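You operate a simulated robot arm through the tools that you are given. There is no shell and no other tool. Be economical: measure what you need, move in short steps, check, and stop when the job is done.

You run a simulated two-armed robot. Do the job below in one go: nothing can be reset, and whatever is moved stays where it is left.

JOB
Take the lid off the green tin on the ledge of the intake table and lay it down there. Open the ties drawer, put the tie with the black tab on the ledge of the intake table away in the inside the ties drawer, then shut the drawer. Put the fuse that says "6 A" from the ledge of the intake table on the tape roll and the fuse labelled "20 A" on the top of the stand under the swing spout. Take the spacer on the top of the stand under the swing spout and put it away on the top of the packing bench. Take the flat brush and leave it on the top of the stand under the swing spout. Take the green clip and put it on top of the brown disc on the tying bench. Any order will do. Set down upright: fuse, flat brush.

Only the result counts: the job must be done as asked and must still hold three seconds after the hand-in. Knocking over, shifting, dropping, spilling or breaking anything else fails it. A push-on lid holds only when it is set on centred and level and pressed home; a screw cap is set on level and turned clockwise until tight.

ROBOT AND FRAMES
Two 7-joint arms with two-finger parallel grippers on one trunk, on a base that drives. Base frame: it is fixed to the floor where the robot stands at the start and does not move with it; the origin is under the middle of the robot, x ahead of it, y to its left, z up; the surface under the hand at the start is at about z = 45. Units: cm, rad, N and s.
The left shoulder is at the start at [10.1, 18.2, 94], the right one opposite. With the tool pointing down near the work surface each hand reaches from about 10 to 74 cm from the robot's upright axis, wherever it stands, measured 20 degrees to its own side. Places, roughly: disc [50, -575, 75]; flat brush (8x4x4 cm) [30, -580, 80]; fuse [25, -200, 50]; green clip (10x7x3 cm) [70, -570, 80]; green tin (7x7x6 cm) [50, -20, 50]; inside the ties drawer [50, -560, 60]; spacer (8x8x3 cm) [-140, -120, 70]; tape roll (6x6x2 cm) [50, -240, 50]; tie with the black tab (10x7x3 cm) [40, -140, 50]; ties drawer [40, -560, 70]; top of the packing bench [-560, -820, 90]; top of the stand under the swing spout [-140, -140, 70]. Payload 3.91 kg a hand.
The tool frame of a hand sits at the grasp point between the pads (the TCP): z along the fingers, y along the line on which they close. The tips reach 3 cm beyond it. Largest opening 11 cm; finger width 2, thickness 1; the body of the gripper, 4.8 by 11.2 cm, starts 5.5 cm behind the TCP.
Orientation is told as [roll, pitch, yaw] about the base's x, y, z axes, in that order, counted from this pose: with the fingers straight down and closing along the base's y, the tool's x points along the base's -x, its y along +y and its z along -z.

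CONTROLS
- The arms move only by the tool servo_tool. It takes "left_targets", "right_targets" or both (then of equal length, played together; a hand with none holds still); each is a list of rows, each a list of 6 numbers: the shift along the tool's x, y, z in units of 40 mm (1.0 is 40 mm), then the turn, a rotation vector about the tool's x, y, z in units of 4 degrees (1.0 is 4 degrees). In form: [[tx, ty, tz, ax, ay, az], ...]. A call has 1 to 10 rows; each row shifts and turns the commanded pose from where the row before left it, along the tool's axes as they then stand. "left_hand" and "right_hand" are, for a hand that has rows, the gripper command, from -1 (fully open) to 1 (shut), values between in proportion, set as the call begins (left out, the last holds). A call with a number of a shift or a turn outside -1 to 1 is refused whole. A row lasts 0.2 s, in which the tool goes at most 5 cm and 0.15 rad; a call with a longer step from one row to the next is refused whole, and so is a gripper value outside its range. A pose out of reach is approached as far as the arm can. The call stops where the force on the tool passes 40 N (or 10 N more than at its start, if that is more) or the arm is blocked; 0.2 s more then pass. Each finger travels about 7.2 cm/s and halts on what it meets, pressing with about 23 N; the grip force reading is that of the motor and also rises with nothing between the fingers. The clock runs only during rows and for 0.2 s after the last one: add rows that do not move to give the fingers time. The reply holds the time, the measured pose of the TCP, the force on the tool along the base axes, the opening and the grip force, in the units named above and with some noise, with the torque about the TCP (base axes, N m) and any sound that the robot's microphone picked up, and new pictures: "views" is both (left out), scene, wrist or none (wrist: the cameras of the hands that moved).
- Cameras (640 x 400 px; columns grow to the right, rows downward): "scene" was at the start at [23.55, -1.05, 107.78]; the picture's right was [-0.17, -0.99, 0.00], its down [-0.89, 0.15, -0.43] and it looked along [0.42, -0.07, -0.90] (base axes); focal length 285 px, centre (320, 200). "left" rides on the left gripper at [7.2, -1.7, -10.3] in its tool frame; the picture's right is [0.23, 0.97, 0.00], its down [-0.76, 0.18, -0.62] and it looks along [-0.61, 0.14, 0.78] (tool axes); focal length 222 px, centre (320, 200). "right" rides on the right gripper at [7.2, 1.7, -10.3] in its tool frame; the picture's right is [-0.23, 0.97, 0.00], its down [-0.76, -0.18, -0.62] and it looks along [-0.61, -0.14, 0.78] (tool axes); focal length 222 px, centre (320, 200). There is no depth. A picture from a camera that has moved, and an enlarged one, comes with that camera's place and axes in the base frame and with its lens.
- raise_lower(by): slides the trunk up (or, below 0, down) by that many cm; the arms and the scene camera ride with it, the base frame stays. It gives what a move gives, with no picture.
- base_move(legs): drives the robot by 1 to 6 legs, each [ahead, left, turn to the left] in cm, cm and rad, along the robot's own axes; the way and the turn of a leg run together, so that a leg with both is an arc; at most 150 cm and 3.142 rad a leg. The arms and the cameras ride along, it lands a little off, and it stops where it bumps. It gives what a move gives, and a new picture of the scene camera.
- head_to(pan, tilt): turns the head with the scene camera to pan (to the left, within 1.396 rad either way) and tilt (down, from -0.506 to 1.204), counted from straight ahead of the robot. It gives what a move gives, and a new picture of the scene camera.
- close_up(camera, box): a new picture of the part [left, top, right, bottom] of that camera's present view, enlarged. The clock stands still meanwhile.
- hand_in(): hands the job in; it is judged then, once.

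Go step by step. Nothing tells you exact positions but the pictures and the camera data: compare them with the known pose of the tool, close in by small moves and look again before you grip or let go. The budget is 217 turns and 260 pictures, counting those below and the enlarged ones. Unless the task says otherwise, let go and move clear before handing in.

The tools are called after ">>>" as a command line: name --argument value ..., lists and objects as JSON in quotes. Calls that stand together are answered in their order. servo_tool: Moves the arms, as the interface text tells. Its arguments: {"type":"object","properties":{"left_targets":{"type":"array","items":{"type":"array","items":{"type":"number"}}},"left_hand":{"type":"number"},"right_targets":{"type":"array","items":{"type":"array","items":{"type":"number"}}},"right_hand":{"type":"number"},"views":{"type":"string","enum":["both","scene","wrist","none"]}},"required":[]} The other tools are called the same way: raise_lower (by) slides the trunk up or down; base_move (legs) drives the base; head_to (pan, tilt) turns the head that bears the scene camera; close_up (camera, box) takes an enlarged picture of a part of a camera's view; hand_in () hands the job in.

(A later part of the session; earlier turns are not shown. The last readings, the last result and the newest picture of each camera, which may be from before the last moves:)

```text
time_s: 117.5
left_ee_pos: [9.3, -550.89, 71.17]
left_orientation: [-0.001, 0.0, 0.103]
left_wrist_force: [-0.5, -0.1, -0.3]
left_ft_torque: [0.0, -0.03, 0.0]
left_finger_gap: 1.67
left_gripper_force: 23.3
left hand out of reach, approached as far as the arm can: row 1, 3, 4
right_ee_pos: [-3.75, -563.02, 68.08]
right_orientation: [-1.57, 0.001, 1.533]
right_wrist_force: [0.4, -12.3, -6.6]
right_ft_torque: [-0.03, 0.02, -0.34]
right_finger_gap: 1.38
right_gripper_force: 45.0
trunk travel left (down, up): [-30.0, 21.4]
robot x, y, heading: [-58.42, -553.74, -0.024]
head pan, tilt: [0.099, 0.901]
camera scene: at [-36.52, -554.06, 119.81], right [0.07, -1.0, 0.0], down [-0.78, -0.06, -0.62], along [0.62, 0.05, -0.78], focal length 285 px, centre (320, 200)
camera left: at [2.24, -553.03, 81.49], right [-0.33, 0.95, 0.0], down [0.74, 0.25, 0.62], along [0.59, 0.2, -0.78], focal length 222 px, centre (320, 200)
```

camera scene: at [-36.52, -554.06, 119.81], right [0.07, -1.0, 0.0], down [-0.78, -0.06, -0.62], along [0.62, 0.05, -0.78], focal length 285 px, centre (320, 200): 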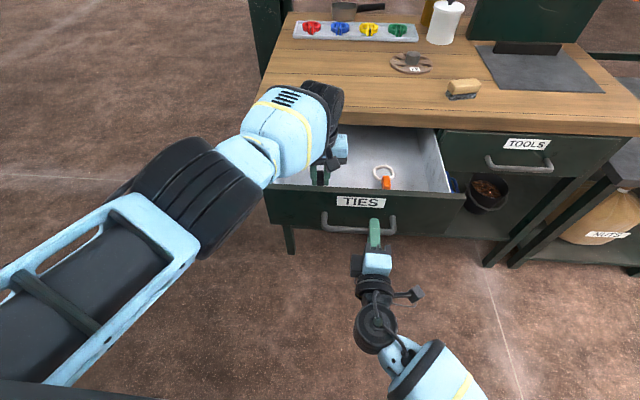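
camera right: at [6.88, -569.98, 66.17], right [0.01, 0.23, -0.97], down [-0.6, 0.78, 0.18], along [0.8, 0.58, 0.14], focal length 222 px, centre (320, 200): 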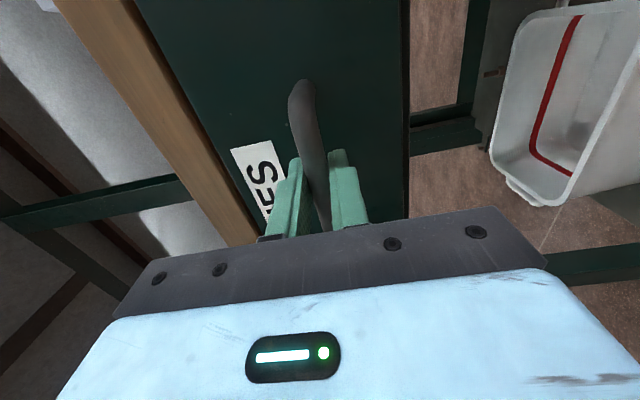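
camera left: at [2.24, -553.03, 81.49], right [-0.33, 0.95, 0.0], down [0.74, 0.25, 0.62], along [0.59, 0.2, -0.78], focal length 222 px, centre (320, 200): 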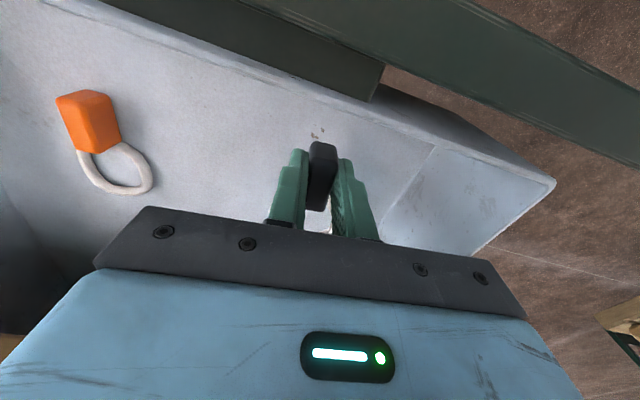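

The arm is at its reach limit. I release the handle, retract the right hand 16 cm, raise the left hand, and drive 11 cm nearer.

>>> servo_tool --right_targets '[[0, 0, 0, 0, 0, 0], [0, 0, 0, 0, 0, 0], [0, 0, -0.5, 0, 0, 0], [0, 0, -0.9, 0, 0, 0], [0, 0, -0.9, 0, 0, 0], [0, 0, -0.9, 0, 0, 0], [0, 0, -0.8, 0, 0, 0]]' --left_targets '[[0, 0, 0, 0, 0, 0], [0, 0, -0.5, 0, 0, 0], [0.3, 0, -0.8, 0, 0, 0], [0.3, 0, -0.8, 0, 0, 0], [0.3, 0, -0.6, 0, 0, 0], [0.3, 0, 0, 0, 0, 0], [0, 0, 0, 0, 0, 0]]' --right_hand -0.2 --views "none"

>>> base_move --legs '[[11, 0, 0]]'

```text
time_s: 119.1
left_ee_pos: [9.99, -551.24, 80.93]
left_orientation: [0.002, 0.016, 0.132]
left_wrist_force: [1.0, 0.2, -0.3]
left_ft_torque: [-0.01, -0.01, 0.07]
left_finger_gap: 1.65
left_gripper_force: 23.3
left hand out of reach, approached as far as the arm can: row 3, 4, 5, 6
right_ee_pos: [-20.06, -562.4, 67.9]
right_orientation: [-1.575, 0.0, 1.532]
right_wrist_force: [-1.4, 0.2, -0.5]
right_ft_torque: [0.0, 0.0, 0.0]
right_finger_gap: 6.58
right_gripper_force: 0.0
trunk travel left (down, up): [-30.0, 21.4]
robot x, y, heading: [-58.42, -553.96, -0.026]
head pan, tilt: [0.099, 0.901]
```

```text
time_s: 120.1
left_ee_pos: [15.76, -550.82, 80.74]
left_orientation: [0.013, 0.054, 0.143]
left_wrist_force: [-7.9, -1.5, 0.8]
left_ft_torque: [-0.04, 0.12, -0.13]
left_finger_gap: 1.69
left_gripper_force: 22.8
right_ee_pos: [-13.64, -562.49, 67.96]
right_orientation: [-1.574, 0.002, 1.535]
right_wrist_force: [0.1, 0.0, 0.2]
right_ft_torque: [0.01, -0.04, 0.0]
right_finger_gap: 6.59
right_gripper_force: 0.0
trunk travel left (down, up): [-30.0, 21.4]
robot x, y, heading: [-52.12, -554.3, -0.024]
head pan, tilt: [0.099, 0.901]
stopped in leg 1: the force on the tool passed its limit at 106 N (the readings are from after the stop); the commanded pose is now the measured one
camera scene: at [-30.27, -554.09, 119.84], right [0.07, -1.0, 0.0], down [-0.78, -0.06, -0.62], along [0.62, 0.05, -0.78], focal length 285 px, centre (320, 200)
```

scene: 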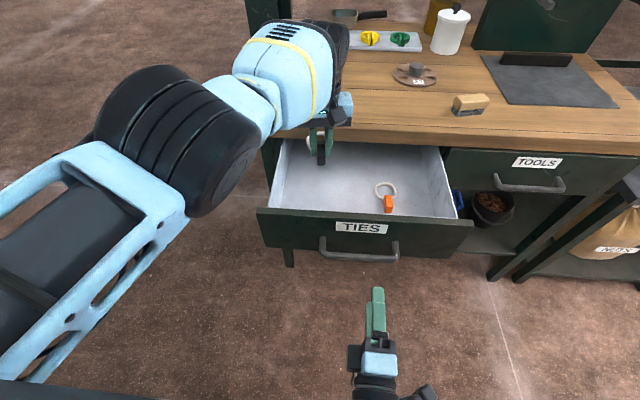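

The tie's ring touched the bench edge during the drive. I pull the left hand back and check the tie.

>>> servo_tool --left_targets '[[0.4, 0, 0, 0, 0, 0], [0.6, 0, 0, 0, -0.4, 0], [0.3, 0, 0, 0, -0.4, 0]]' --views "both"

```text
time_s: 120.8
left_ee_pos: [15.57, -550.92, 80.51]
left_orientation: [0.015, 0.045, 0.182]
left_wrist_force: [-17.3, -2.5, 4.8]
left_ft_torque: [-0.1, 0.19, -0.35]
left_finger_gap: 1.66
left_gripper_force: 23.2
left hand out of reach, approached as far as the arm can: row 1, 2, 3
right_ee_pos: [-13.76, -562.52, 68.03]
right_orientation: [-1.577, 0.002, 1.534]
right_wrist_force: [-0.1, 0.0, -0.9]
right_ft_torque: [0.0, 0.03, 0.01]
right_finger_gap: 6.58
right_gripper_force: 0.0
trunk travel left (down, up): [-30.0, 21.4]
robot x, y, heading: [-52.27, -553.86, -0.023]
head pan, tilt: [0.099, 0.901]
stopped in row 3 (left hand): the force on the tool passed its limit at 45 N (the readings are from after the stop); the commanded pose is now the measured one
camera scene: at [-30.42, -554.11, 119.87], right [0.07, -1.0, 0.0], down [-0.78, -0.06, -0.62], along [0.62, 0.05, -0.78], focal length 285 px, centre (320, 200)
camera left: at [9.25, -553.79, 91.12], right [-0.4, 0.92, 0.02], down [0.75, 0.31, 0.59], along [0.53, 0.25, -0.81], focal length 222 px, centre (320, 200)
```

scene: 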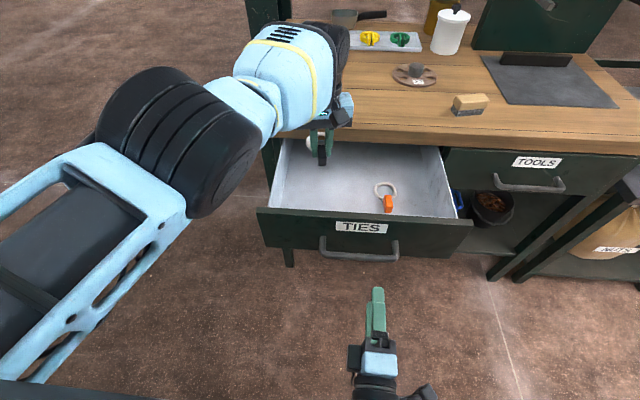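
left: 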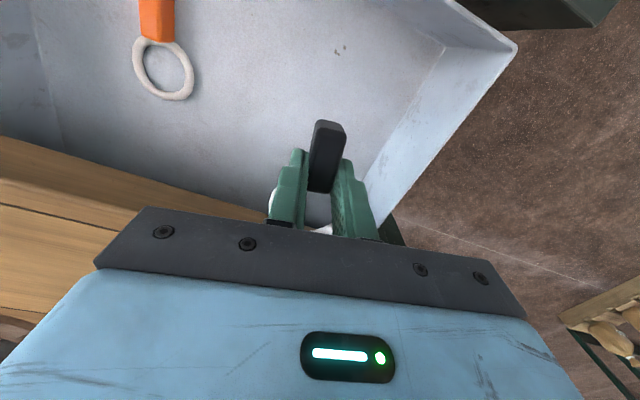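

The arm is nearly stretched out. I back up 7 cm to free the ring, then lower inside the drawer before creeping forward.

>>> base_move --legs '[[-7, 0, 0]]'

>>> servo_tool --left_targets '[[0, 0, 0.2, 0, 0, 0], [0, 0, 0.2, 0, 0, 0]]' --views "both"

```text
time_s: 121.8
left_ee_pos: [8.85, -550.84, 80.51]
left_orientation: [0.013, 0.04, 0.181]
left_wrist_force: [-1.1, -0.4, -0.3]
left_ft_torque: [0.01, -0.02, 0.01]
left_finger_gap: 1.62
left_gripper_force: 23.2
right_ee_pos: [-20.55, -562.37, 67.94]
right_orientation: [-1.574, 0.002, 1.533]
right_wrist_force: [-0.2, -0.2, 0.3]
right_ft_torque: [0.0, -0.01, 0.0]
right_finger_gap: 6.6
right_gripper_force: 0.1
trunk travel left (down, up): [-30.0, 21.4]
robot x, y, heading: [-58.89, -554.04, -0.023]
head pan, tilt: [0.099, 0.901]
camera scene: at [-37.21, -553.9, 119.84], right [0.07, -1.0, 0.0], down [-0.78, -0.06, -0.62], along [0.62, 0.05, -0.78], focal length 285 px, centre (320, 200)
```

scene: 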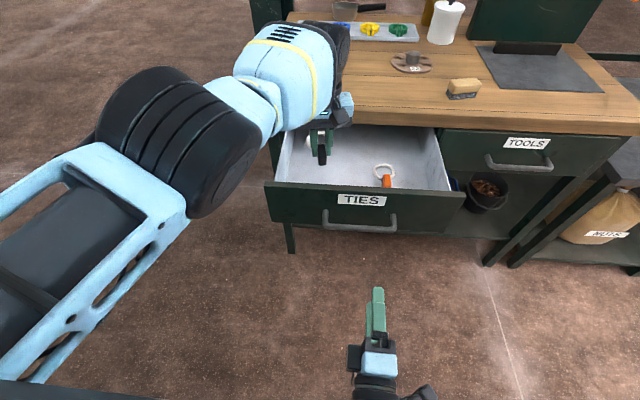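

```text
time_s: 122.4
left_ee_pos: [8.93, -550.84, 78.99]
left_orientation: [0.015, 0.039, 0.181]
left_wrist_force: [0.2, 0.4, -1.4]
left_ft_torque: [-0.02, 0.01, -0.02]
left_finger_gap: 1.65
left_gripper_force: 22.7
right_ee_pos: [-20.49, -562.35, 67.95]
right_orientation: [-1.573, 0.001, 1.534]
right_wrist_force: [0.0, -1.0, -0.6]
right_ft_torque: [0.03, -0.02, -0.02]
right_finger_gap: 6.61
right_gripper_force: 0.0
trunk travel left (down, up): [-30.0, 21.4]
robot x, y, heading: [-59.04, -554.25, -0.027]
head pan, tilt: [0.099, 0.901]
camera scene: at [-37.09, -553.9, 119.81], right [0.07, -1.0, 0.0], down [-0.78, -0.06, -0.62], along [0.62, 0.05, -0.78], focal length 285 px, centre (320, 200)
camera left: at [2.51, -553.63, 89.46], right [-0.4, 0.92, 0.02], down [0.74, 0.31, 0.59], along [0.54, 0.25, -0.8], focal length 222 px, centre (320, 200)
```

scene: 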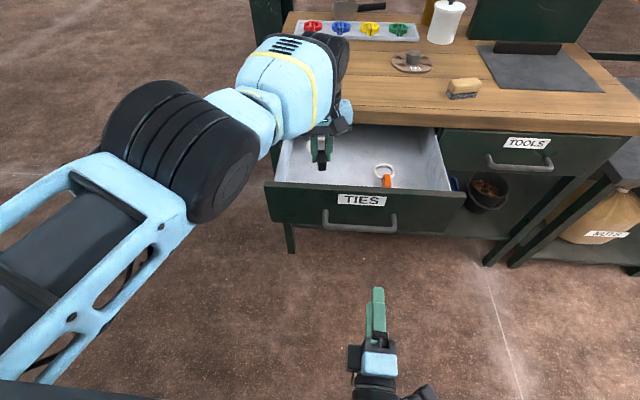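
left: 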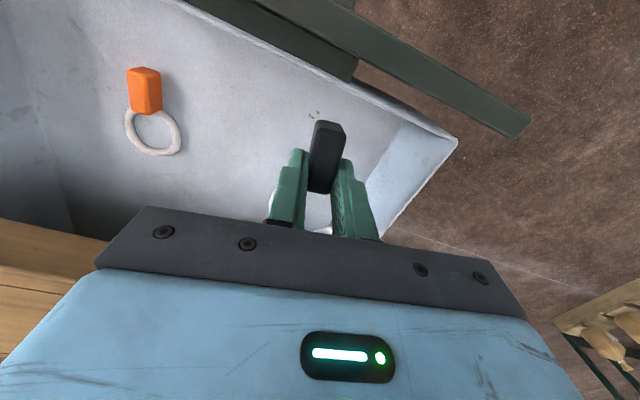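

Now lower to about z 70 inside the drawer, then creep forward 5 cm.

>>> servo_tool --left_targets '[[0, 0, 0.5, 0, 0, 0], [0, 0, 0.5, 0, 0, 0], [0, 0, 0.5, 0, 0, 0], [0, 0, 0.5, 0, 0, 0]]' --views "none"

>>> base_move --legs '[[5, 0, 0]]'

>>> servo_tool --left_targets '[[0, 0, 0.2, 0, 0, 0], [0, 0, 0.2, 0, 0, 0]]' --views "both"

```text
time_s: 123.4
left_ee_pos: [7.9, -550.33, 70.98]
left_orientation: [0.013, 0.037, 0.182]
left_wrist_force: [-0.9, -0.2, -0.1]
left_ft_torque: [0.01, 0.01, 0.02]
left_finger_gap: 1.68
left_gripper_force: 22.6
left hand out of reach, approached as far as the arm can: row 2, 4
right_ee_pos: [-20.6, -562.49, 67.87]
right_orientation: [-1.574, 0.003, 1.533]
right_wrist_force: [-0.4, -0.1, -0.2]
right_ft_torque: [0.0, 0.02, 0.01]
right_finger_gap: 6.6
right_gripper_force: 0.1
trunk travel left (down, up): [-30.0, 21.4]
robot x, y, heading: [-58.77, -554.07, -0.028]
head pan, tilt: [0.099, 0.901]
```

```text
time_s: 124.4
left_ee_pos: [12.74, -550.44, 70.97]
left_orientation: [0.013, 0.04, 0.18]
left_wrist_force: [0.4, -0.6, -0.9]
left_ft_torque: [-0.03, -0.01, -0.03]
left_finger_gap: 1.65
left_gripper_force: 23.2
right_ee_pos: [-15.5, -562.56, 67.88]
right_orientation: [-1.574, 0.002, 1.534]
right_wrist_force: [0.0, -0.4, -0.2]
right_ft_torque: [0.04, 0.01, 0.03]
right_finger_gap: 6.58
right_gripper_force: 0.1
trunk travel left (down, up): [-30.0, 21.4]
robot x, y, heading: [-54.19, -554.1, -0.029]
head pan, tilt: [0.099, 0.901]
camera scene: at [-32.16, -554.05, 119.79], right [0.07, -1.0, 0.0], down [-0.78, -0.06, -0.62], along [0.62, 0.04, -0.78], focal length 285 px, centre (320, 200)
```

scene: 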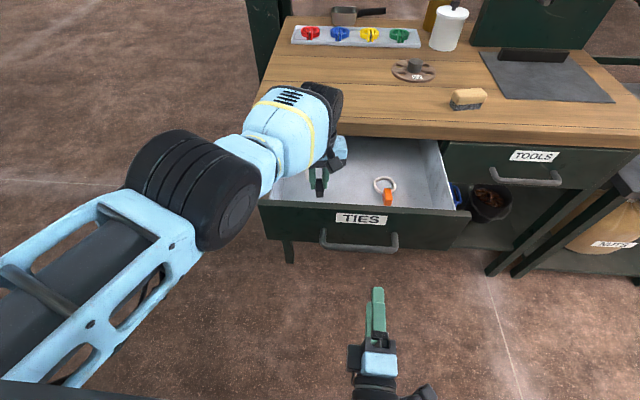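

```text
time_s: 125.0
left_ee_pos: [12.28, -550.38, 69.55]
left_orientation: [0.014, 0.038, 0.18]
left_wrist_force: [0.3, 0.1, -0.3]
left_ft_torque: [0.0, -0.03, 0.03]
left_finger_gap: 1.65
left_gripper_force: 23.0
left hand out of reach, approached as far as the arm can: row 2
right_ee_pos: [-15.71, -562.54, 67.94]
right_orientation: [-1.574, 0.002, 1.533]
right_wrist_force: [0.4, 0.8, 0.1]
right_ft_torque: [0.01, 0.0, 0.02]
right_finger_gap: 6.6
right_gripper_force: 0.0
trunk travel left (down, up): [-30.0, 21.4]
robot x, y, heading: [-54.14, -554.33, -0.025]
head pan, tilt: [0.099, 0.901]
camera scene: at [-32.28, -554.05, 119.82], right [0.07, -1.0, 0.0], down [-0.78, -0.06, -0.62], along [0.62, 0.04, -0.78], focal length 285 px, centre (320, 200)
camera left: at [5.85, -553.23, 80.01], right [-0.4, 0.92, 0.02], down [0.74, 0.31, 0.6], along [0.54, 0.25, -0.8], focal length 222 px, centre (320, 200)
```

scene: 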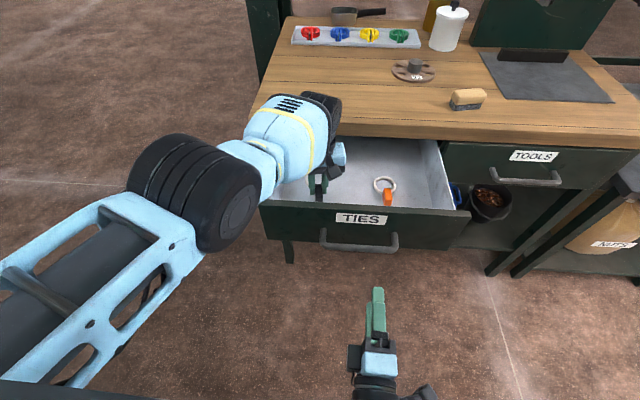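
left: 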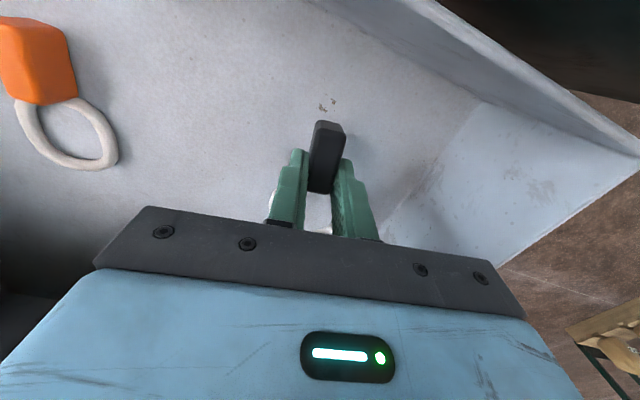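

Clear below. Lower gently to the floor.

>>> servo_tool --left_targets '[[0, 0, 0.2, 0, 0, 0], [0, 0, 0.15, 0, 0, 0], [0, 0, 0.15, 0, 0, 0], [0, 0, 0.1, 0, 0, 0], [0, 0, 0.1, 0, 0, 0], [0, 0, 0.1, 0, 0, 0], [0, 0, 0.1, 0, 0, 0]]' --views "wrist"

```text
time_s: 126.6
left_ee_pos: [11.64, -550.14, 66.53]
left_orientation: [0.011, 0.031, 0.179]
left_wrist_force: [0.1, -2.7, 26.7]
left_ft_torque: [-0.33, -0.23, 0.02]
left_finger_gap: 1.71
left_gripper_force: 22.9
left hand out of reach, approached as far as the arm can: row 4
right_ee_pos: [-15.84, -562.56, 67.98]
right_orientation: [-1.576, 0.002, 1.532]
right_wrist_force: [0.8, -0.8, 0.5]
right_ft_torque: [0.01, -0.01, 0.0]
right_finger_gap: 6.6
right_gripper_force: 0.1
trunk travel left (down, up): [-30.0, 21.4]
robot x, y, heading: [-54.22, -554.18, -0.027]
head pan, tilt: [0.099, 0.901]
camera left: at [5.04, -553.0, 76.98], right [-0.4, 0.92, 0.02], down [0.74, 0.31, 0.6], along [0.55, 0.25, -0.8], focal length 222 px, centre (320, 200)
```

left: 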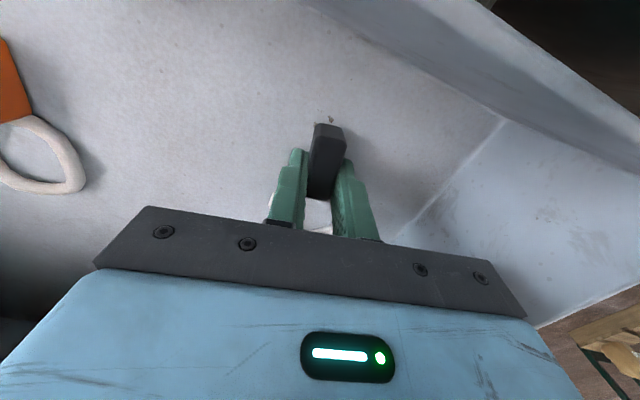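

Contact with the floor. I open the fingers and lift straight out.

>>> servo_tool --left_targets '[[0, 0, -0.03, 0, 0, 0], [0, 0, 0, 0, 0, 0], [0, 0, -0.3, 0, 0, 0], [0, 0, -0.8, 0, 0, 0], [0, 0, -0.9, 0, 0, 0], [0, 0, -0.9, 0, 0, 0], [0, 0, -0.9, 0, 0, 0]]' --left_hand 0.2 --views "wrist"

```text
time_s: 128.2
left_ee_pos: [11.79, -550.46, 81.37]
left_orientation: [0.014, 0.038, 0.18]
left_wrist_force: [0.2, 0.7, -0.1]
left_ft_torque: [0.01, -0.01, -0.01]
left_finger_gap: 4.37
left_gripper_force: 0.0
right_ee_pos: [-15.64, -562.59, 67.88]
right_orientation: [-1.574, 0.002, 1.534]
right_wrist_force: [-0.2, 0.2, 0.0]
right_ft_torque: [0.0, 0.04, -0.01]
right_finger_gap: 6.58
right_gripper_force: 0.1
trunk travel left (down, up): [-30.0, 21.4]
robot x, y, heading: [-54.24, -554.5, -0.026]
head pan, tilt: [0.099, 0.901]
camera left: at [5.45, -553.23, 91.84], right [-0.4, 0.92, 0.02], down [0.74, 0.31, 0.6], along [0.54, 0.25, -0.8], focal length 222 px, centre (320, 200)
```

left: 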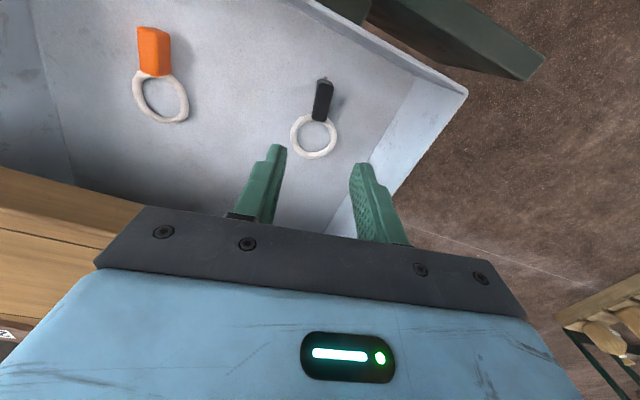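

The tie lies flat in the drawer. I pull the left hand up and back, and align the closed right fingers with the drawer face above the handle.

>>> servo_tool --left_targets '[[0, 0, -0.8, 0, 0, 0], [0.8, 0, -0.2, 0, 0, 0], [0.9, 0, 0, 0, 0, 0], [0.9, 0, 0, 0, 0, 0], [0.9, 0, 0, 0, 0, 0], [0.9, 0, 0, 0, 0, 0], [0.9, 0, 0, 0, 0, 0], [0.9, 0, 0, 0, 0, 0]]' --right_targets '[[0, -0.5, 0, 0, 0, 0], [-0.2, -0.5, 0, 0, 0, 0], [-0.2, 0, 0, 0, 0, 0], [0, 0, 0.3, 0, 0, 0], [0, 0, 0.5, 0, 0, 0], [0, 0, 0.5, 0, 0, 0], [0, 0, 0.5, 0, 0, 0], [0, 0, 0, 0, 0, 0]]' --right_hand 1 --views "both"

```text
time_s: 130.0
left_ee_pos: [-12.53, -554.94, 86.12]
left_orientation: [0.014, 0.04, 0.18]
left_wrist_force: [0.5, -0.6, -0.1]
left_ft_torque: [0.01, 0.02, -0.01]
left_finger_gap: 4.38
left_gripper_force: 0.0
right_ee_pos: [-8.56, -561.18, 71.99]
right_orientation: [-1.574, 0.001, 1.534]
right_wrist_force: [0.3, -0.8, -0.1]
right_ft_torque: [0.04, -0.02, 0.01]
right_finger_gap: 0.0
right_gripper_force: 22.9
trunk travel left (down, up): [-30.0, 21.4]
robot x, y, heading: [-54.23, -554.25, -0.025]
head pan, tilt: [0.099, 0.901]
camera scene: at [-32.32, -554.06, 119.82], right [0.07, -1.0, 0.0], down [-0.78, -0.06, -0.62], along [0.62, 0.05, -0.78], focal length 285 px, centre (320, 200)
camera right: at [-19.14, -567.96, 70.07], right [0.01, 0.23, -0.97], down [-0.59, 0.78, 0.17], along [0.8, 0.58, 0.14], focal length 222 px, centre (320, 200)
camera left: at [-18.87, -557.81, 96.68], right [-0.4, 0.92, 0.02], down [0.74, 0.31, 0.6], along [0.54, 0.25, -0.8], focal length 222 px, centre (320, 200)
```

scene: 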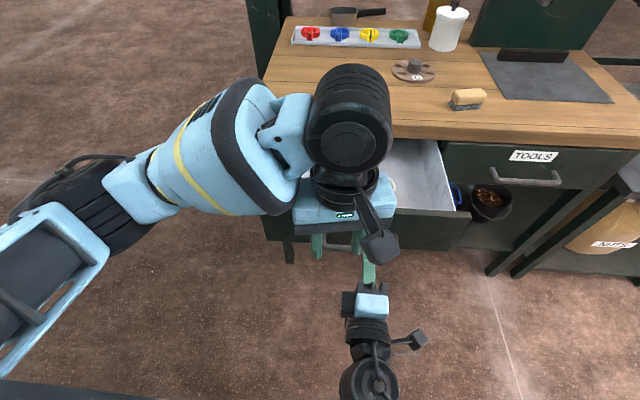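
right: 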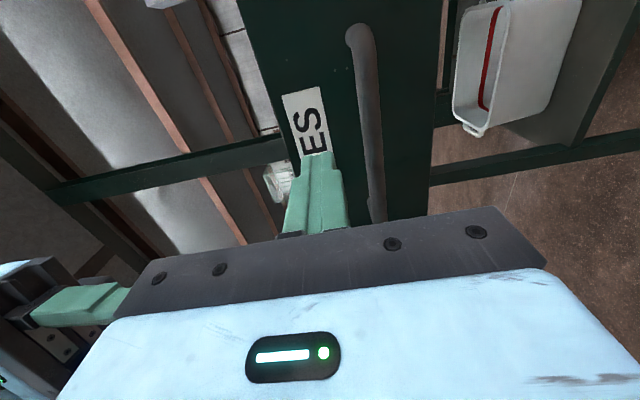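
left: 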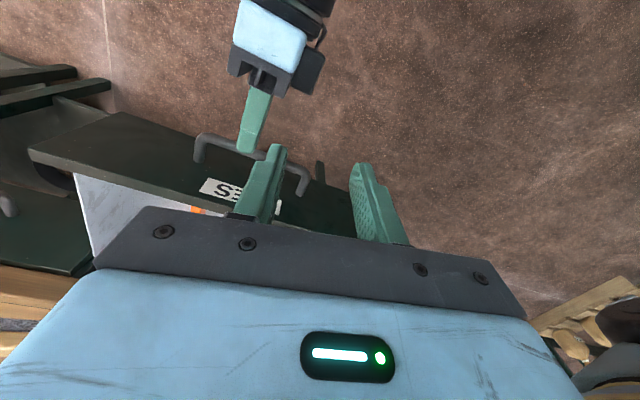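

I move the left hand aside, then drive forward to push the drawer, keeping a few centimetres for the arm.

>>> servo_tool --left_targets '[[0, 0.8, -0.3, 0, 0, 0], [0.2, 0.9, -0.3, 0, 0, 0], [0.2, 0.9, -0.3, 0, 0, 0], [0, 0.6, 0, 0, 0, 0]]' --views "none"

>>> base_move --legs '[[22, 0, 0.02]]'

>>> servo_tool --right_targets '[[0, 0, 0.3, 0, 0, 0], [0, 0, 0.25, 0, 0, 0], [0, 0, 0.25, 0, 0, 0], [0, 0, 0.2, 0, 0, 0]]' --views "scene"

```text
time_s: 131.0
left_ee_pos: [-15.82, -542.5, 90.28]
left_orientation: [0.014, 0.04, 0.18]
left_wrist_force: [0.9, 0.3, 0.3]
left_ft_torque: [0.01, 0.02, 0.01]
left_finger_gap: 4.4
left_gripper_force: 0.1
right_ee_pos: [-8.6, -561.13, 71.91]
right_orientation: [-1.572, 0.003, 1.532]
right_wrist_force: [0.1, -0.4, 0.1]
right_ft_torque: [-0.02, -0.02, 0.01]
right_finger_gap: 0.0
right_gripper_force: 22.9
trunk travel left (down, up): [-30.0, 21.4]
robot x, y, heading: [-53.82, -554.66, -0.029]
head pan, tilt: [0.099, 0.901]
```

```text
time_s: 132.7
left_ee_pos: [6.39, -542.16, 90.39]
left_orientation: [0.014, 0.039, 0.197]
left_wrist_force: [1.0, -0.5, -0.7]
left_ft_torque: [0.02, -0.02, 0.01]
left_finger_gap: 4.4
left_gripper_force: 0.1
right_ee_pos: [13.91, -560.75, 71.83]
right_orientation: [-1.572, 0.001, 1.552]
right_wrist_force: [-0.4, 0.0, -0.9]
right_ft_torque: [-0.01, 0.01, -0.03]
right_finger_gap: 0.0
right_gripper_force: 23.1
trunk travel left (down, up): [-30.0, 21.4]
robot x, y, heading: [-31.86, -554.7, -0.009]
head pan, tilt: [0.099, 0.901]
camera scene: at [-9.86, -554.06, 119.8], right [0.09, -1.0, 0.0], down [-0.78, -0.07, -0.62], along [0.62, 0.06, -0.78], focal length 285 px, centre (320, 200)
```

scene: 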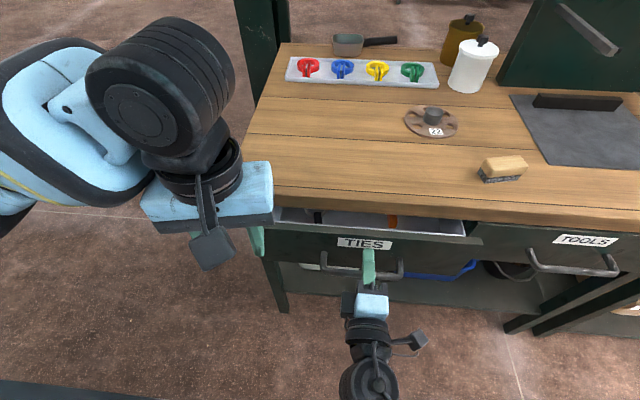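

```text
time_s: 133.7
left_ee_pos: [6.41, -542.1, 90.43]
left_orientation: [0.013, 0.042, 0.196]
left_wrist_force: [0.8, -0.7, -0.4]
left_ft_torque: [0.01, 0.0, -0.02]
left_finger_gap: 4.41
left_gripper_force: 0.1
right_ee_pos: [18.03, -560.85, 72.0]
right_orientation: [-1.574, 0.001, 1.552]
right_wrist_force: [-0.1, 0.3, 0.2]
right_ft_torque: [-0.02, 0.02, 0.03]
right_finger_gap: 0.0
right_gripper_force: 22.7
trunk travel left (down, up): [-30.0, 21.4]
robot x, y, heading: [-31.97, -554.85, -0.006]
head pan, tilt: [0.099, 0.901]
camera scene: at [-9.92, -554.06, 119.81], right [0.09, -1.0, 0.0], down [-0.78, -0.07, -0.62], along [0.62, 0.06, -0.78], focal length 285 px, centre (320, 200)
```

scene: 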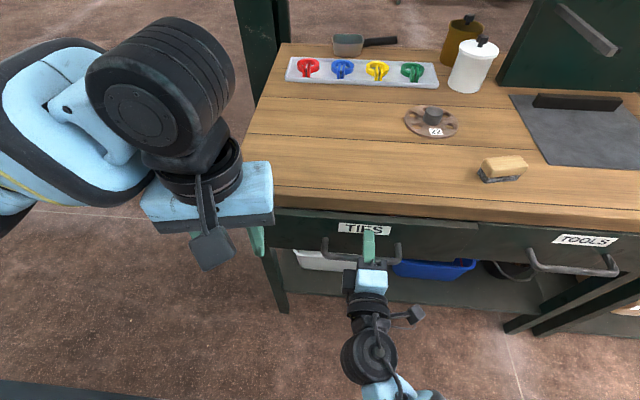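

Nearly closed. I push until it stops.

>>> servo_tool --right_targets '[[0, 0, 0.12, 0, 0, 0], [0, 0, 0.12, 0, 0, 0], [0, 0, 0.12, 0, 0, 0], [0, 0, 0.12, 0, 0, 0], [0, 0, 0.12, 0, 0, 0]]' --views "both"

```text
time_s: 134.7
left_ee_pos: [6.13, -542.39, 90.4]
left_orientation: [0.014, 0.037, 0.195]
left_wrist_force: [-0.1, 0.0, -0.3]
left_ft_torque: [0.01, 0.02, 0.01]
left_finger_gap: 4.4
left_gripper_force: 0.1
right_ee_pos: [19.15, -560.75, 71.85]
right_orientation: [-1.572, 0.001, 1.554]
right_wrist_force: [-22.3, -6.1, 8.7]
right_ft_torque: [0.04, -0.24, 0.06]
right_finger_gap: 0.0
right_gripper_force: 23.3
trunk travel left (down, up): [-30.0, 21.4]
robot x, y, heading: [-31.92, -554.58, -0.009]
head pan, tilt: [0.099, 0.901]
stopped in row 5 (right hand): the force on the tool passed its limit at 49 N (the readings are from after the stop); the commanded pose is now the measured one
camera scene: at [-10.27, -554.16, 119.87], right [0.09, -1.0, 0.0], down [-0.78, -0.07, -0.62], along [0.62, 0.06, -0.78], focal length 285 px, centre (320, 200)
camera right: at [8.68, -567.84, 70.08], right [0.01, 0.23, -0.97], down [-0.61, 0.77, 0.18], along [0.79, 0.59, 0.14], focal length 222 px, centre (320, 200)
```

scene: 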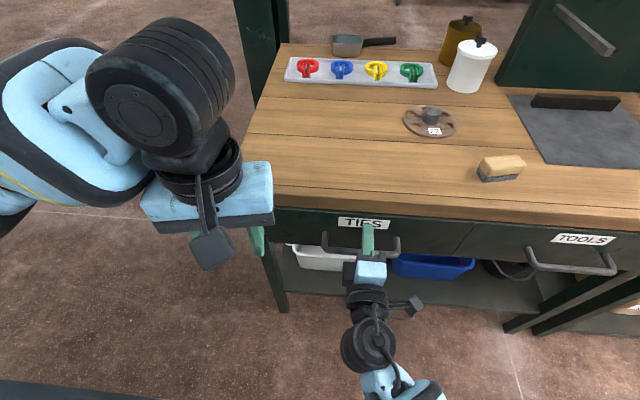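
right: 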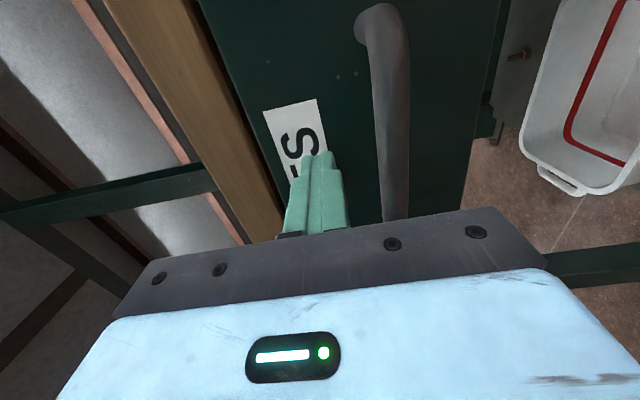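

The TIES drawer is flush shut. I retract the right hand and turn it back to pointing down.

>>> servo_tool --right_targets '[[0, 0, -0.9, 0, 0, 0], [0, 0, -0.9, 0, 0, 0], [0, 0, -0.9, 0, 0, 0], [0.5, -0.5, -0.3, 0, 0, 0], [0, -0.5, 0, -0.96, 0.96, 0.96], [0, 0, 0, -0.96, 0.96, 0.96], [0, 0, 0, -0.96, 0.96, 0.96], [0, 0, 0, -0.96, 0.96, 0.96], [0, 0, 0, -0.96, 0.96, 0.96], [0, 0, 0, -0.96, 0.96, 0.96]]' --right_hand -0.3 --views "none"

>>> servo_tool --right_targets '[[0, 0, 0, -0.96, 0.96, 0.96], [0, 0, 0, -0.96, 0.96, 0.96], [0, 0, 0, -0.96, 0.96, 0.96], [0, 0, 0, -0.96, 0.96, 0.96], [0, 0, 0, -0.96, 0.96, 0.96], [0, 0, 0, -0.96, 0.96, 0.96], [0, 0, 0, -0.96, 0.96, 0.96], [0, 0, 0, -0.96, 0.96, 0.96], [0, 0, 0, -0.96, 0.96, 0.96], [0, 0, 0, -0.96, 0.96, 0.96]]' --views "none"

>>> servo_tool --right_targets '[[0, 0, 0, -0.96, 0.96, 0.96], [0, 0, 0, -0.96, 0.96, 0.96]]' --views "none"

>>> raise_lower --by 21

>>> close_up --camera "scene" --box '[240, 20, 560, 220]'

```text
time_s: 136.2
left_ee_pos: [6.2, -542.26, 90.25]
left_orientation: [0.014, 0.042, 0.199]
left_wrist_force: [0.2, -0.5, -0.2]
left_ft_torque: [0.0, -0.01, 0.0]
left_finger_gap: 4.37
left_gripper_force: 0.0
right_ee_pos: [7.6, -565.57, 74.05]
right_orientation: [-1.459, 0.026, 1.45]
right_wrist_force: [-1.1, 0.4, -0.1]
right_ft_torque: [0.0, 0.01, 0.0]
right_finger_gap: 7.17
right_gripper_force: 0.0
trunk travel left (down, up): [-30.0, 21.4]
robot x, y, heading: [-31.87, -554.81, -0.009]
head pan, tilt: [0.099, 0.901]
stopped in row 7 (right hand): the arm was blocked; the commanded pose is now the measured one
```

```text
time_s: 136.9
left_ee_pos: [6.29, -542.29, 90.44]
left_orientation: [0.015, 0.04, 0.195]
left_wrist_force: [-0.3, -0.2, -0.9]
left_ft_torque: [0.02, 0.01, 0.01]
left_finger_gap: 4.41
left_gripper_force: 0.1
right_ee_pos: [7.25, -568.45, 72.14]
right_orientation: [-1.366, 0.075, 1.352]
right_wrist_force: [0.8, 0.0, -0.6]
right_ft_torque: [0.01, 0.03, -0.02]
right_finger_gap: 7.18
right_gripper_force: 0.1
trunk travel left (down, up): [-30.0, 21.4]
robot x, y, heading: [-31.82, -554.48, -0.009]
head pan, tilt: [0.099, 0.901]
stopped in row 3 (right hand): the arm was blocked; the commanded pose is now the measured one
```

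```text
time_s: 137.6
left_ee_pos: [6.32, -542.21, 90.37]
left_orientation: [0.015, 0.04, 0.196]
left_wrist_force: [0.3, 0.1, -0.4]
left_ft_torque: [0.02, -0.03, 0.03]
left_finger_gap: 4.39
left_gripper_force: 0.1
right_ee_pos: [6.73, -571.22, 70.58]
right_orientation: [-1.296, 0.132, 1.26]
right_wrist_force: [-0.4, -0.2, 0.7]
right_ft_torque: [-0.01, 0.03, 0.0]
right_finger_gap: 7.18
right_gripper_force: 0.1
trunk travel left (down, up): [-30.0, 21.4]
robot x, y, heading: [-31.81, -554.48, -0.01]
head pan, tilt: [0.099, 0.901]
stopped in row 2 (right hand): the arm was blocked; the commanded pose is now the measured one
```

```text
time_s: 139.3
left_ee_pos: [6.07, -542.23, 109.61]
left_orientation: [0.007, 0.012, 0.196]
left_wrist_force: [0.1, -0.2, -0.2]
left_ft_torque: [-0.03, 0.03, 0.01]
left_finger_gap: 4.42
left_gripper_force: 0.1
right_ee_pos: [11.57, -573.91, 95.32]
right_orientation: [-1.492, 0.141, 1.228]
right_wrist_force: [-0.5, -0.1, -0.6]
right_ft_torque: [0.02, -0.02, 0.0]
right_finger_gap: 7.15
right_gripper_force: 0.0
trunk travel left (down, up): [-48.1, 3.3]
robot x, y, heading: [-31.79, -554.62, -0.011]
head pan, tilt: [0.099, 0.901]
stopped: the arm was blocked; the commanded pose is now the measured one
```

```text
2.00 times, centred on (400, 120) of scene
camera zoom: at [-19.16, -554.03, 140.24], right [0.09, -1.0, 0.0], down [-0.78, -0.07, -0.62], along [0.62, 0.06, -0.78], focal length 570 px, centre (160, 360)
```

zoom: 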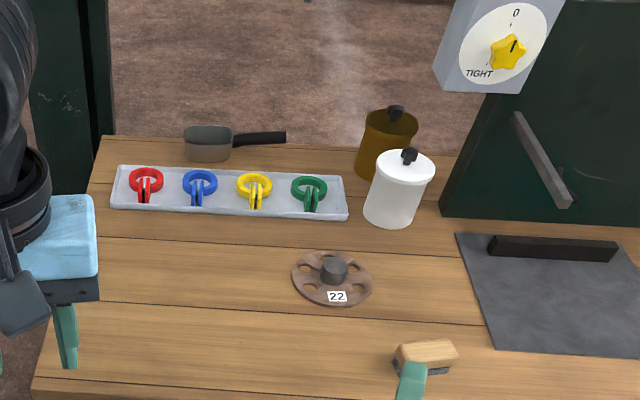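

The right arm was blocked partway. I check the whole view.

>>> head_to --pan -0.3 --tilt 1.0

>>> close_up --camera "right" --box '[0, 0, 640, 400]'

```text
time_s: 140.2
left_ee_pos: [6.17, -542.28, 109.52]
left_orientation: [0.009, 0.017, 0.197]
left_wrist_force: [0.9, -1.2, -0.1]
left_ft_torque: [0.03, 0.05, -0.04]
left_finger_gap: 4.4
left_gripper_force: 0.1
right_ee_pos: [11.72, -573.81, 95.15]
right_orientation: [-1.486, 0.144, 1.229]
right_wrist_force: [0.2, -0.1, -0.7]
right_ft_torque: [0.01, 0.0, 0.01]
right_finger_gap: 7.11
right_gripper_force: 0.1
trunk travel left (down, up): [-48.1, 3.3]
robot x, y, heading: [-31.59, -554.91, -0.011]
head pan, tilt: [-0.3, 1.0]
camera scene: at [-19.95, -556.8, 139.42], right [-0.3, -0.95, 0.0], down [-0.8, 0.26, -0.54], along [0.51, -0.16, -0.84], focal length 285 px, centre (320, 200)
```

scene: 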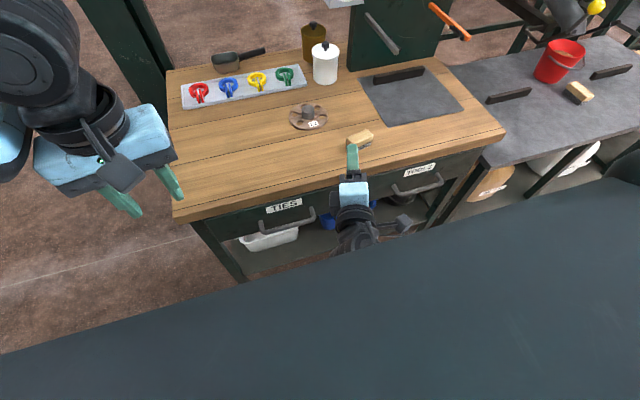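

```text
1.00 times, centred on (320, 200) of right (not enlarged: the box is as wide or as high as the picture)
camera zoom: at [-0.64, -577.17, 95.19], right [-0.05, 0.11, -0.99], down [-0.31, 0.94, 0.12], along [0.95, 0.31, -0.01], focal length 222 px, centre (320, 200)
```

zoom: 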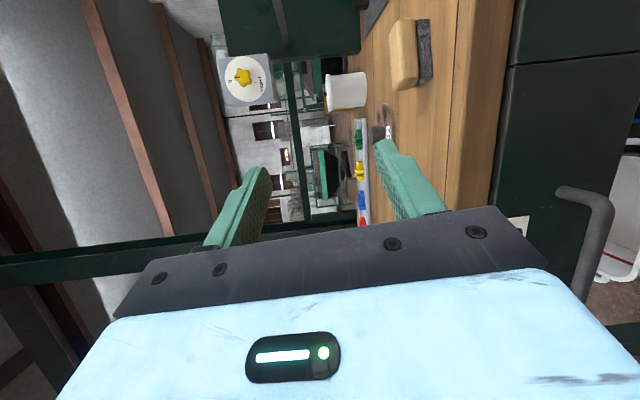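

The arm was cramped against the body. I move the right hand forward and up, then turn it down.

>>> servo_tool --right_targets '[[0, -0.5, 0.8, 0, 0, 0], [0, -0.5, 0.8, 0, 0, 0], [0.3, -0.5, 0.8, 0, 0, 0], [0.3, -0.3, 0.8, -0.96, 0.96, 0.96], [0, 0, 0, -0.96, 0.96, 0.96], [0, 0, 0, -0.96, 0.96, 0.96], [0, 0, 0, -0.96, 0.96, 0.96], [0, 0, 0, -0.96, 0.96, 0.96], [0, 0, 0, -0.96, 0.96, 0.96], [0, 0, 0, -0.96, 0.96, 0.96]]' --views "scene"

```text
time_s: 142.5
left_ee_pos: [6.13, -542.31, 109.5]
left_orientation: [0.009, 0.016, 0.196]
left_wrist_force: [-1.2, 0.3, -0.4]
left_ft_torque: [0.02, 0.01, -0.05]
left_finger_gap: 4.4
left_gripper_force: 0.1
right_ee_pos: [23.48, -585.35, 101.58]
right_orientation: [-1.102, -0.076, 0.598]
right_wrist_force: [-0.3, -0.4, -0.3]
right_ft_torque: [-0.02, 0.02, -0.04]
right_finger_gap: 7.14
right_gripper_force: 0.1
trunk travel left (down, up): [-48.1, 3.3]
robot x, y, heading: [-31.53, -554.59, -0.008]
head pan, tilt: [-0.3, 1.0]
stopped in row 10 (right hand): the arm was blocked; the commanded pose is now the measured one
camera scene: at [-19.95, -556.81, 139.42], right [-0.31, -0.95, 0.0], down [-0.8, 0.26, -0.54], along [0.51, -0.16, -0.84], focal length 285 px, centre (320, 200)
```

scene: 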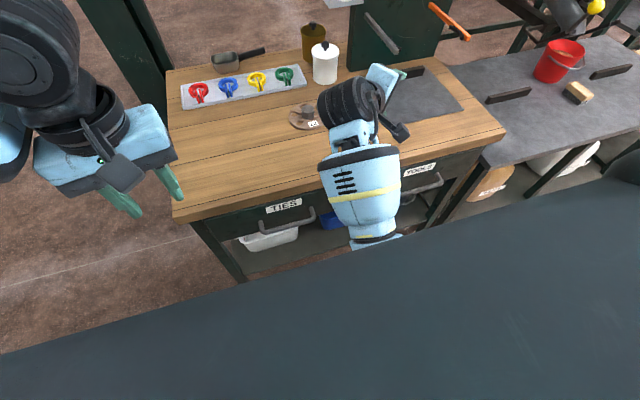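

I try a different turning path: rotating about the base x axis to swing the hand down, a bit farther out.

>>> servo_tool --right_targets '[[0, -0.4, 0, -0.9, -0.27, 0.55], [0, -0.4, 0, -0.9, -0.27, 0.55], [0, 0, 0, -0.9, -0.27, 0.55], [0, 0, 0, -0.9, -0.27, 0.55], [0, 0, 0, -0.9, -0.27, 0.55], [0, 0, 0, -0.9, -0.27, 0.55], [0, 0, 0, -0.9, -0.27, 0.55], [0, 0, 0, -0.9, -0.27, 0.55], [0, 0, 0, -0.9, -0.27, 0.55], [0, 0, 0, -0.9, -0.27, 0.55]]' --views "scene"

```text
time_s: 144.7
left_ee_pos: [6.26, -542.4, 109.45]
left_orientation: [0.007, 0.016, 0.198]
left_wrist_force: [0.2, -0.4, 0.1]
left_ft_torque: [0.02, -0.01, -0.02]
left_finger_gap: 4.4
left_gripper_force: 0.0
right_ee_pos: [24.17, -586.74, 104.3]
right_orientation: [-0.417, -0.476, 0.446]
right_wrist_force: [-0.7, -0.8, 0.3]
right_ft_torque: [0.01, -0.05, 0.02]
right_finger_gap: 7.16
right_gripper_force: 0.1
trunk travel left (down, up): [-48.1, 3.3]
robot x, y, heading: [-31.72, -555.22, -0.003]
head pan, tilt: [-0.3, 1.0]
camera scene: at [-19.95, -556.84, 139.42], right [-0.31, -0.95, 0.0], down [-0.8, 0.26, -0.54], along [0.51, -0.16, -0.84], focal length 285 px, centre (320, 200)
```

scene: 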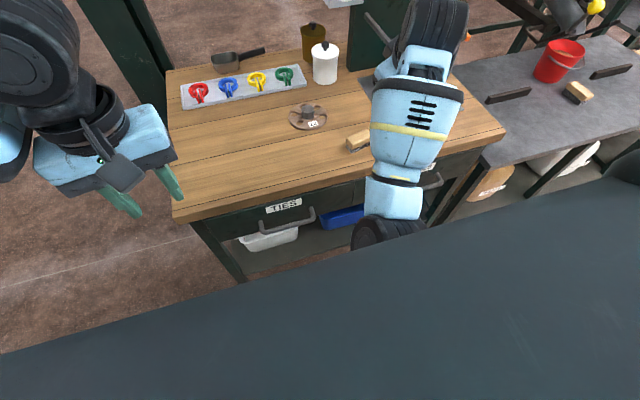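

>>> servo_tool --right_targets '[[0, 0, 0, -0.53, 0.98, 0.594], [0, 0, 0, -0.53, 0.98, 0.594], [0, 0, 0, -0.53, 0.98, 0.594], [0, 0, 0, -0.53, 0.98, 0.594], [0, 0, 0, -0.53, 0.98, 0.594], [0, 0, 0, -0.53, 0.98, 0.594], [0, 0, 0, -0.53, 0.98, 0.594], [0, 0, 0, -0.53, 0.98, 0.594]]' --views "scene"

```text
time_s: 146.5
left_ee_pos: [6.22, -542.27, 109.48]
left_orientation: [0.009, 0.015, 0.197]
left_wrist_force: [-0.8, 0.6, 0.2]
left_ft_torque: [-0.01, -0.01, 0.01]
left_finger_gap: 4.39
left_gripper_force: 0.0
right_ee_pos: [24.05, -586.78, 104.36]
right_orientation: [-0.002, 0.001, -0.002]
right_wrist_force: [-0.3, -0.2, -0.8]
right_ft_torque: [0.01, -0.01, 0.0]
right_finger_gap: 7.16
right_gripper_force: 0.0
trunk travel left (down, up): [-48.1, 3.3]
robot x, y, heading: [-32.1, -554.74, -0.015]
head pan, tilt: [-0.3, 1.0]
camera scene: at [-19.93, -556.83, 139.42], right [-0.31, -0.95, 0.0], down [-0.8, 0.26, -0.54], along [0.51, -0.16, -0.84], focal length 285 px, centre (320, 200)
```

scene: 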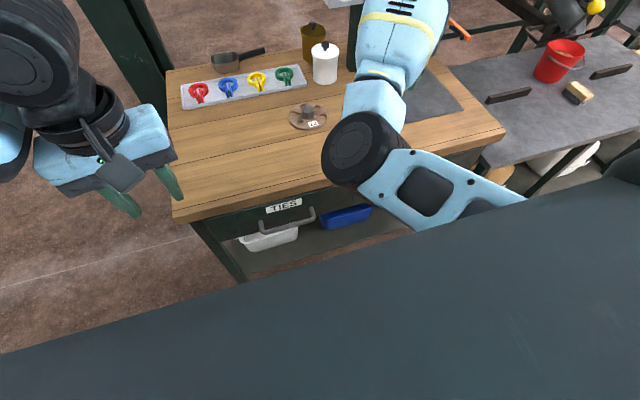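

The right hand points down again. I drive forward 24 cm so it reaches the clip tray.

>>> base_move --legs '[[24, 0, 0.01]]'

>>> head_to --pan -0.1 --tilt 0.9

```text
time_s: 148.3
left_ee_pos: [30.43, -542.31, 109.51]
left_orientation: [0.009, 0.017, 0.202]
left_wrist_force: [0.0, 0.1, 0.7]
left_ft_torque: [0.0, 0.03, 0.03]
left_finger_gap: 4.4
left_gripper_force: 0.0
right_ee_pos: [48.35, -586.63, 104.43]
right_orientation: [-0.001, 0.001, 0.006]
right_wrist_force: [0.0, -0.3, -0.3]
right_ft_torque: [-0.04, 0.02, 0.03]
right_finger_gap: 7.13
right_gripper_force: 0.0
trunk travel left (down, up): [-48.1, 3.3]
robot x, y, heading: [-7.48, -554.74, -0.008]
head pan, tilt: [-0.3, 1.0]
camera scene: at [4.27, -556.93, 139.42], right [-0.3, -0.95, 0.0], down [-0.8, 0.25, -0.54], along [0.52, -0.16, -0.84], focal length 285 px, centre (320, 200)
```

scene: 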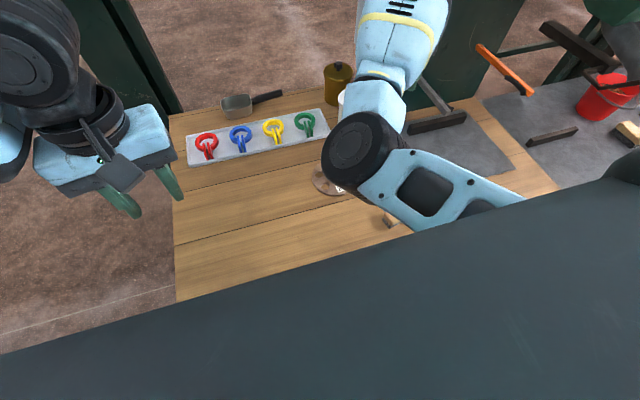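

```text
time_s: 149.0
left_ee_pos: [30.32, -542.26, 109.35]
left_orientation: [0.01, 0.017, 0.203]
left_wrist_force: [0.0, 0.1, 0.3]
left_ft_torque: [-0.02, 0.02, 0.01]
left_finger_gap: 4.4
left_gripper_force: 0.1
right_ee_pos: [48.44, -586.53, 104.46]
right_orientation: [-0.002, -0.002, 0.006]
right_wrist_force: [-0.2, -0.6, -0.6]
right_ft_torque: [0.0, 0.03, 0.01]
right_finger_gap: 7.17
right_gripper_force: 0.0
trunk travel left (down, up): [-48.1, 3.3]
robot x, y, heading: [-7.38, -554.78, -0.004]
head pan, tilt: [-0.099, 0.901]
camera scene: at [5.13, -555.64, 140.14], right [-0.1, -0.99, 0.0], down [-0.78, 0.08, -0.62], along [0.62, -0.07, -0.78], focal length 285 px, centre (320, 200)
```

scene: 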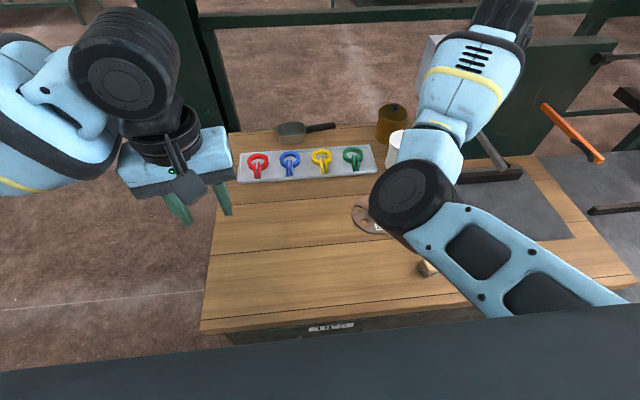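

>>> close_up --camera "scene" --box '[300, 130, 400, 192]'

```text
6.40 times, centred on (350, 161) of scene
camera zoom: at [5.13, -555.64, 140.14], right [-0.1, -0.99, 0.0], down [-0.78, 0.08, -0.62], along [0.62, -0.07, -0.78], focal length 1824 px, centre (128, 450)
```

zoom: 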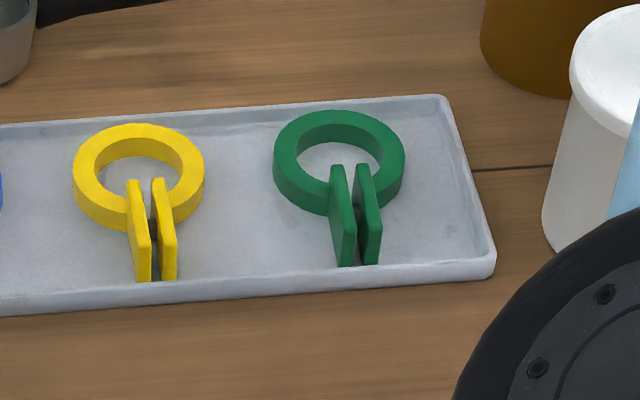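

Clip tabs near [62.8, -572.4]. I bring the right hand over them at height.

>>> servo_tool --right_targets '[[-0.9, 0.88, 0, 0, 0, 0], [-0.9, 0.88, 0, 0, 0, 0], [-0.9, 0.88, 0, 0, 0, 0], [-0.9, 0.88, 0, 0, 0, 0], [0, 0, 0.8, 0, 0, 0], [0, 0, 0.8, 0, 0, 0], [0, 0, 0.4, 0, 0, 0]]' --right_hand 0.1 --views "both"

```text
refused: row 1 steps farther than a row can; nothing moved
```

>>> servo_tool --right_targets '[[-0.72, 0.7, 0, 0, 0, 0], [-0.72, 0.7, 0, 0, 0, 0], [-0.72, 0.7, 0, 0, 0, 0], [-0.72, 0.7, 0, 0, 0, 0], [-0.72, 0.7, 0, 0, 0, 0], [0, 0, 0.8, 0, 0, 0], [0, 0, 0.8, 0, 0, 0], [0, 0, 0.4, 0, 0, 0]]' --right_hand 0.1 --views "both"

```text
time_s: 150.8
left_ee_pos: [30.44, -542.26, 109.58]
left_orientation: [0.007, 0.016, 0.203]
left_wrist_force: [-1.1, -0.6, 0.8]
left_ft_torque: [0.01, 0.03, -0.03]
left_finger_gap: 4.42
left_gripper_force: 0.1
right_ee_pos: [58.66, -573.01, 96.49]
right_orientation: [0.001, -0.001, 0.005]
right_wrist_force: [0.6, 0.6, -0.6]
right_ft_torque: [-0.04, -0.01, -0.02]
right_finger_gap: 4.93
right_gripper_force: 0.1
right hand out of reach, approached as far as the arm can: row 4, 5, 7
trunk travel left (down, up): [-48.1, 3.3]
robot x, y, heading: [-7.77, -554.81, -0.009]
head pan, tilt: [-0.099, 0.901]
camera scene: at [5.14, -555.64, 140.15], right [-0.1, -0.99, 0.0], down [-0.78, 0.08, -0.62], along [0.62, -0.06, -0.78], focal length 285 px, centre (320, 200)
camera right: at [51.37, -571.25, 106.7], right [0.22, 0.97, 0.0], down [0.76, -0.17, 0.62], along [0.61, -0.14, -0.78], focal length 222 px, centre (320, 200)
```

scene: 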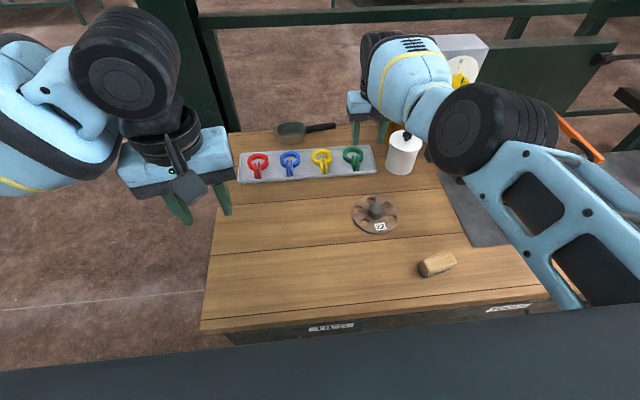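
right: 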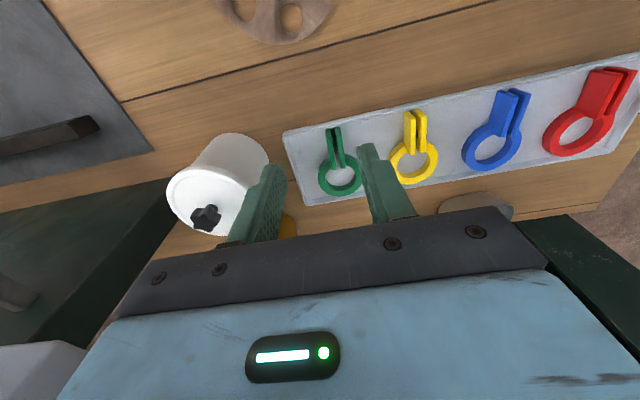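

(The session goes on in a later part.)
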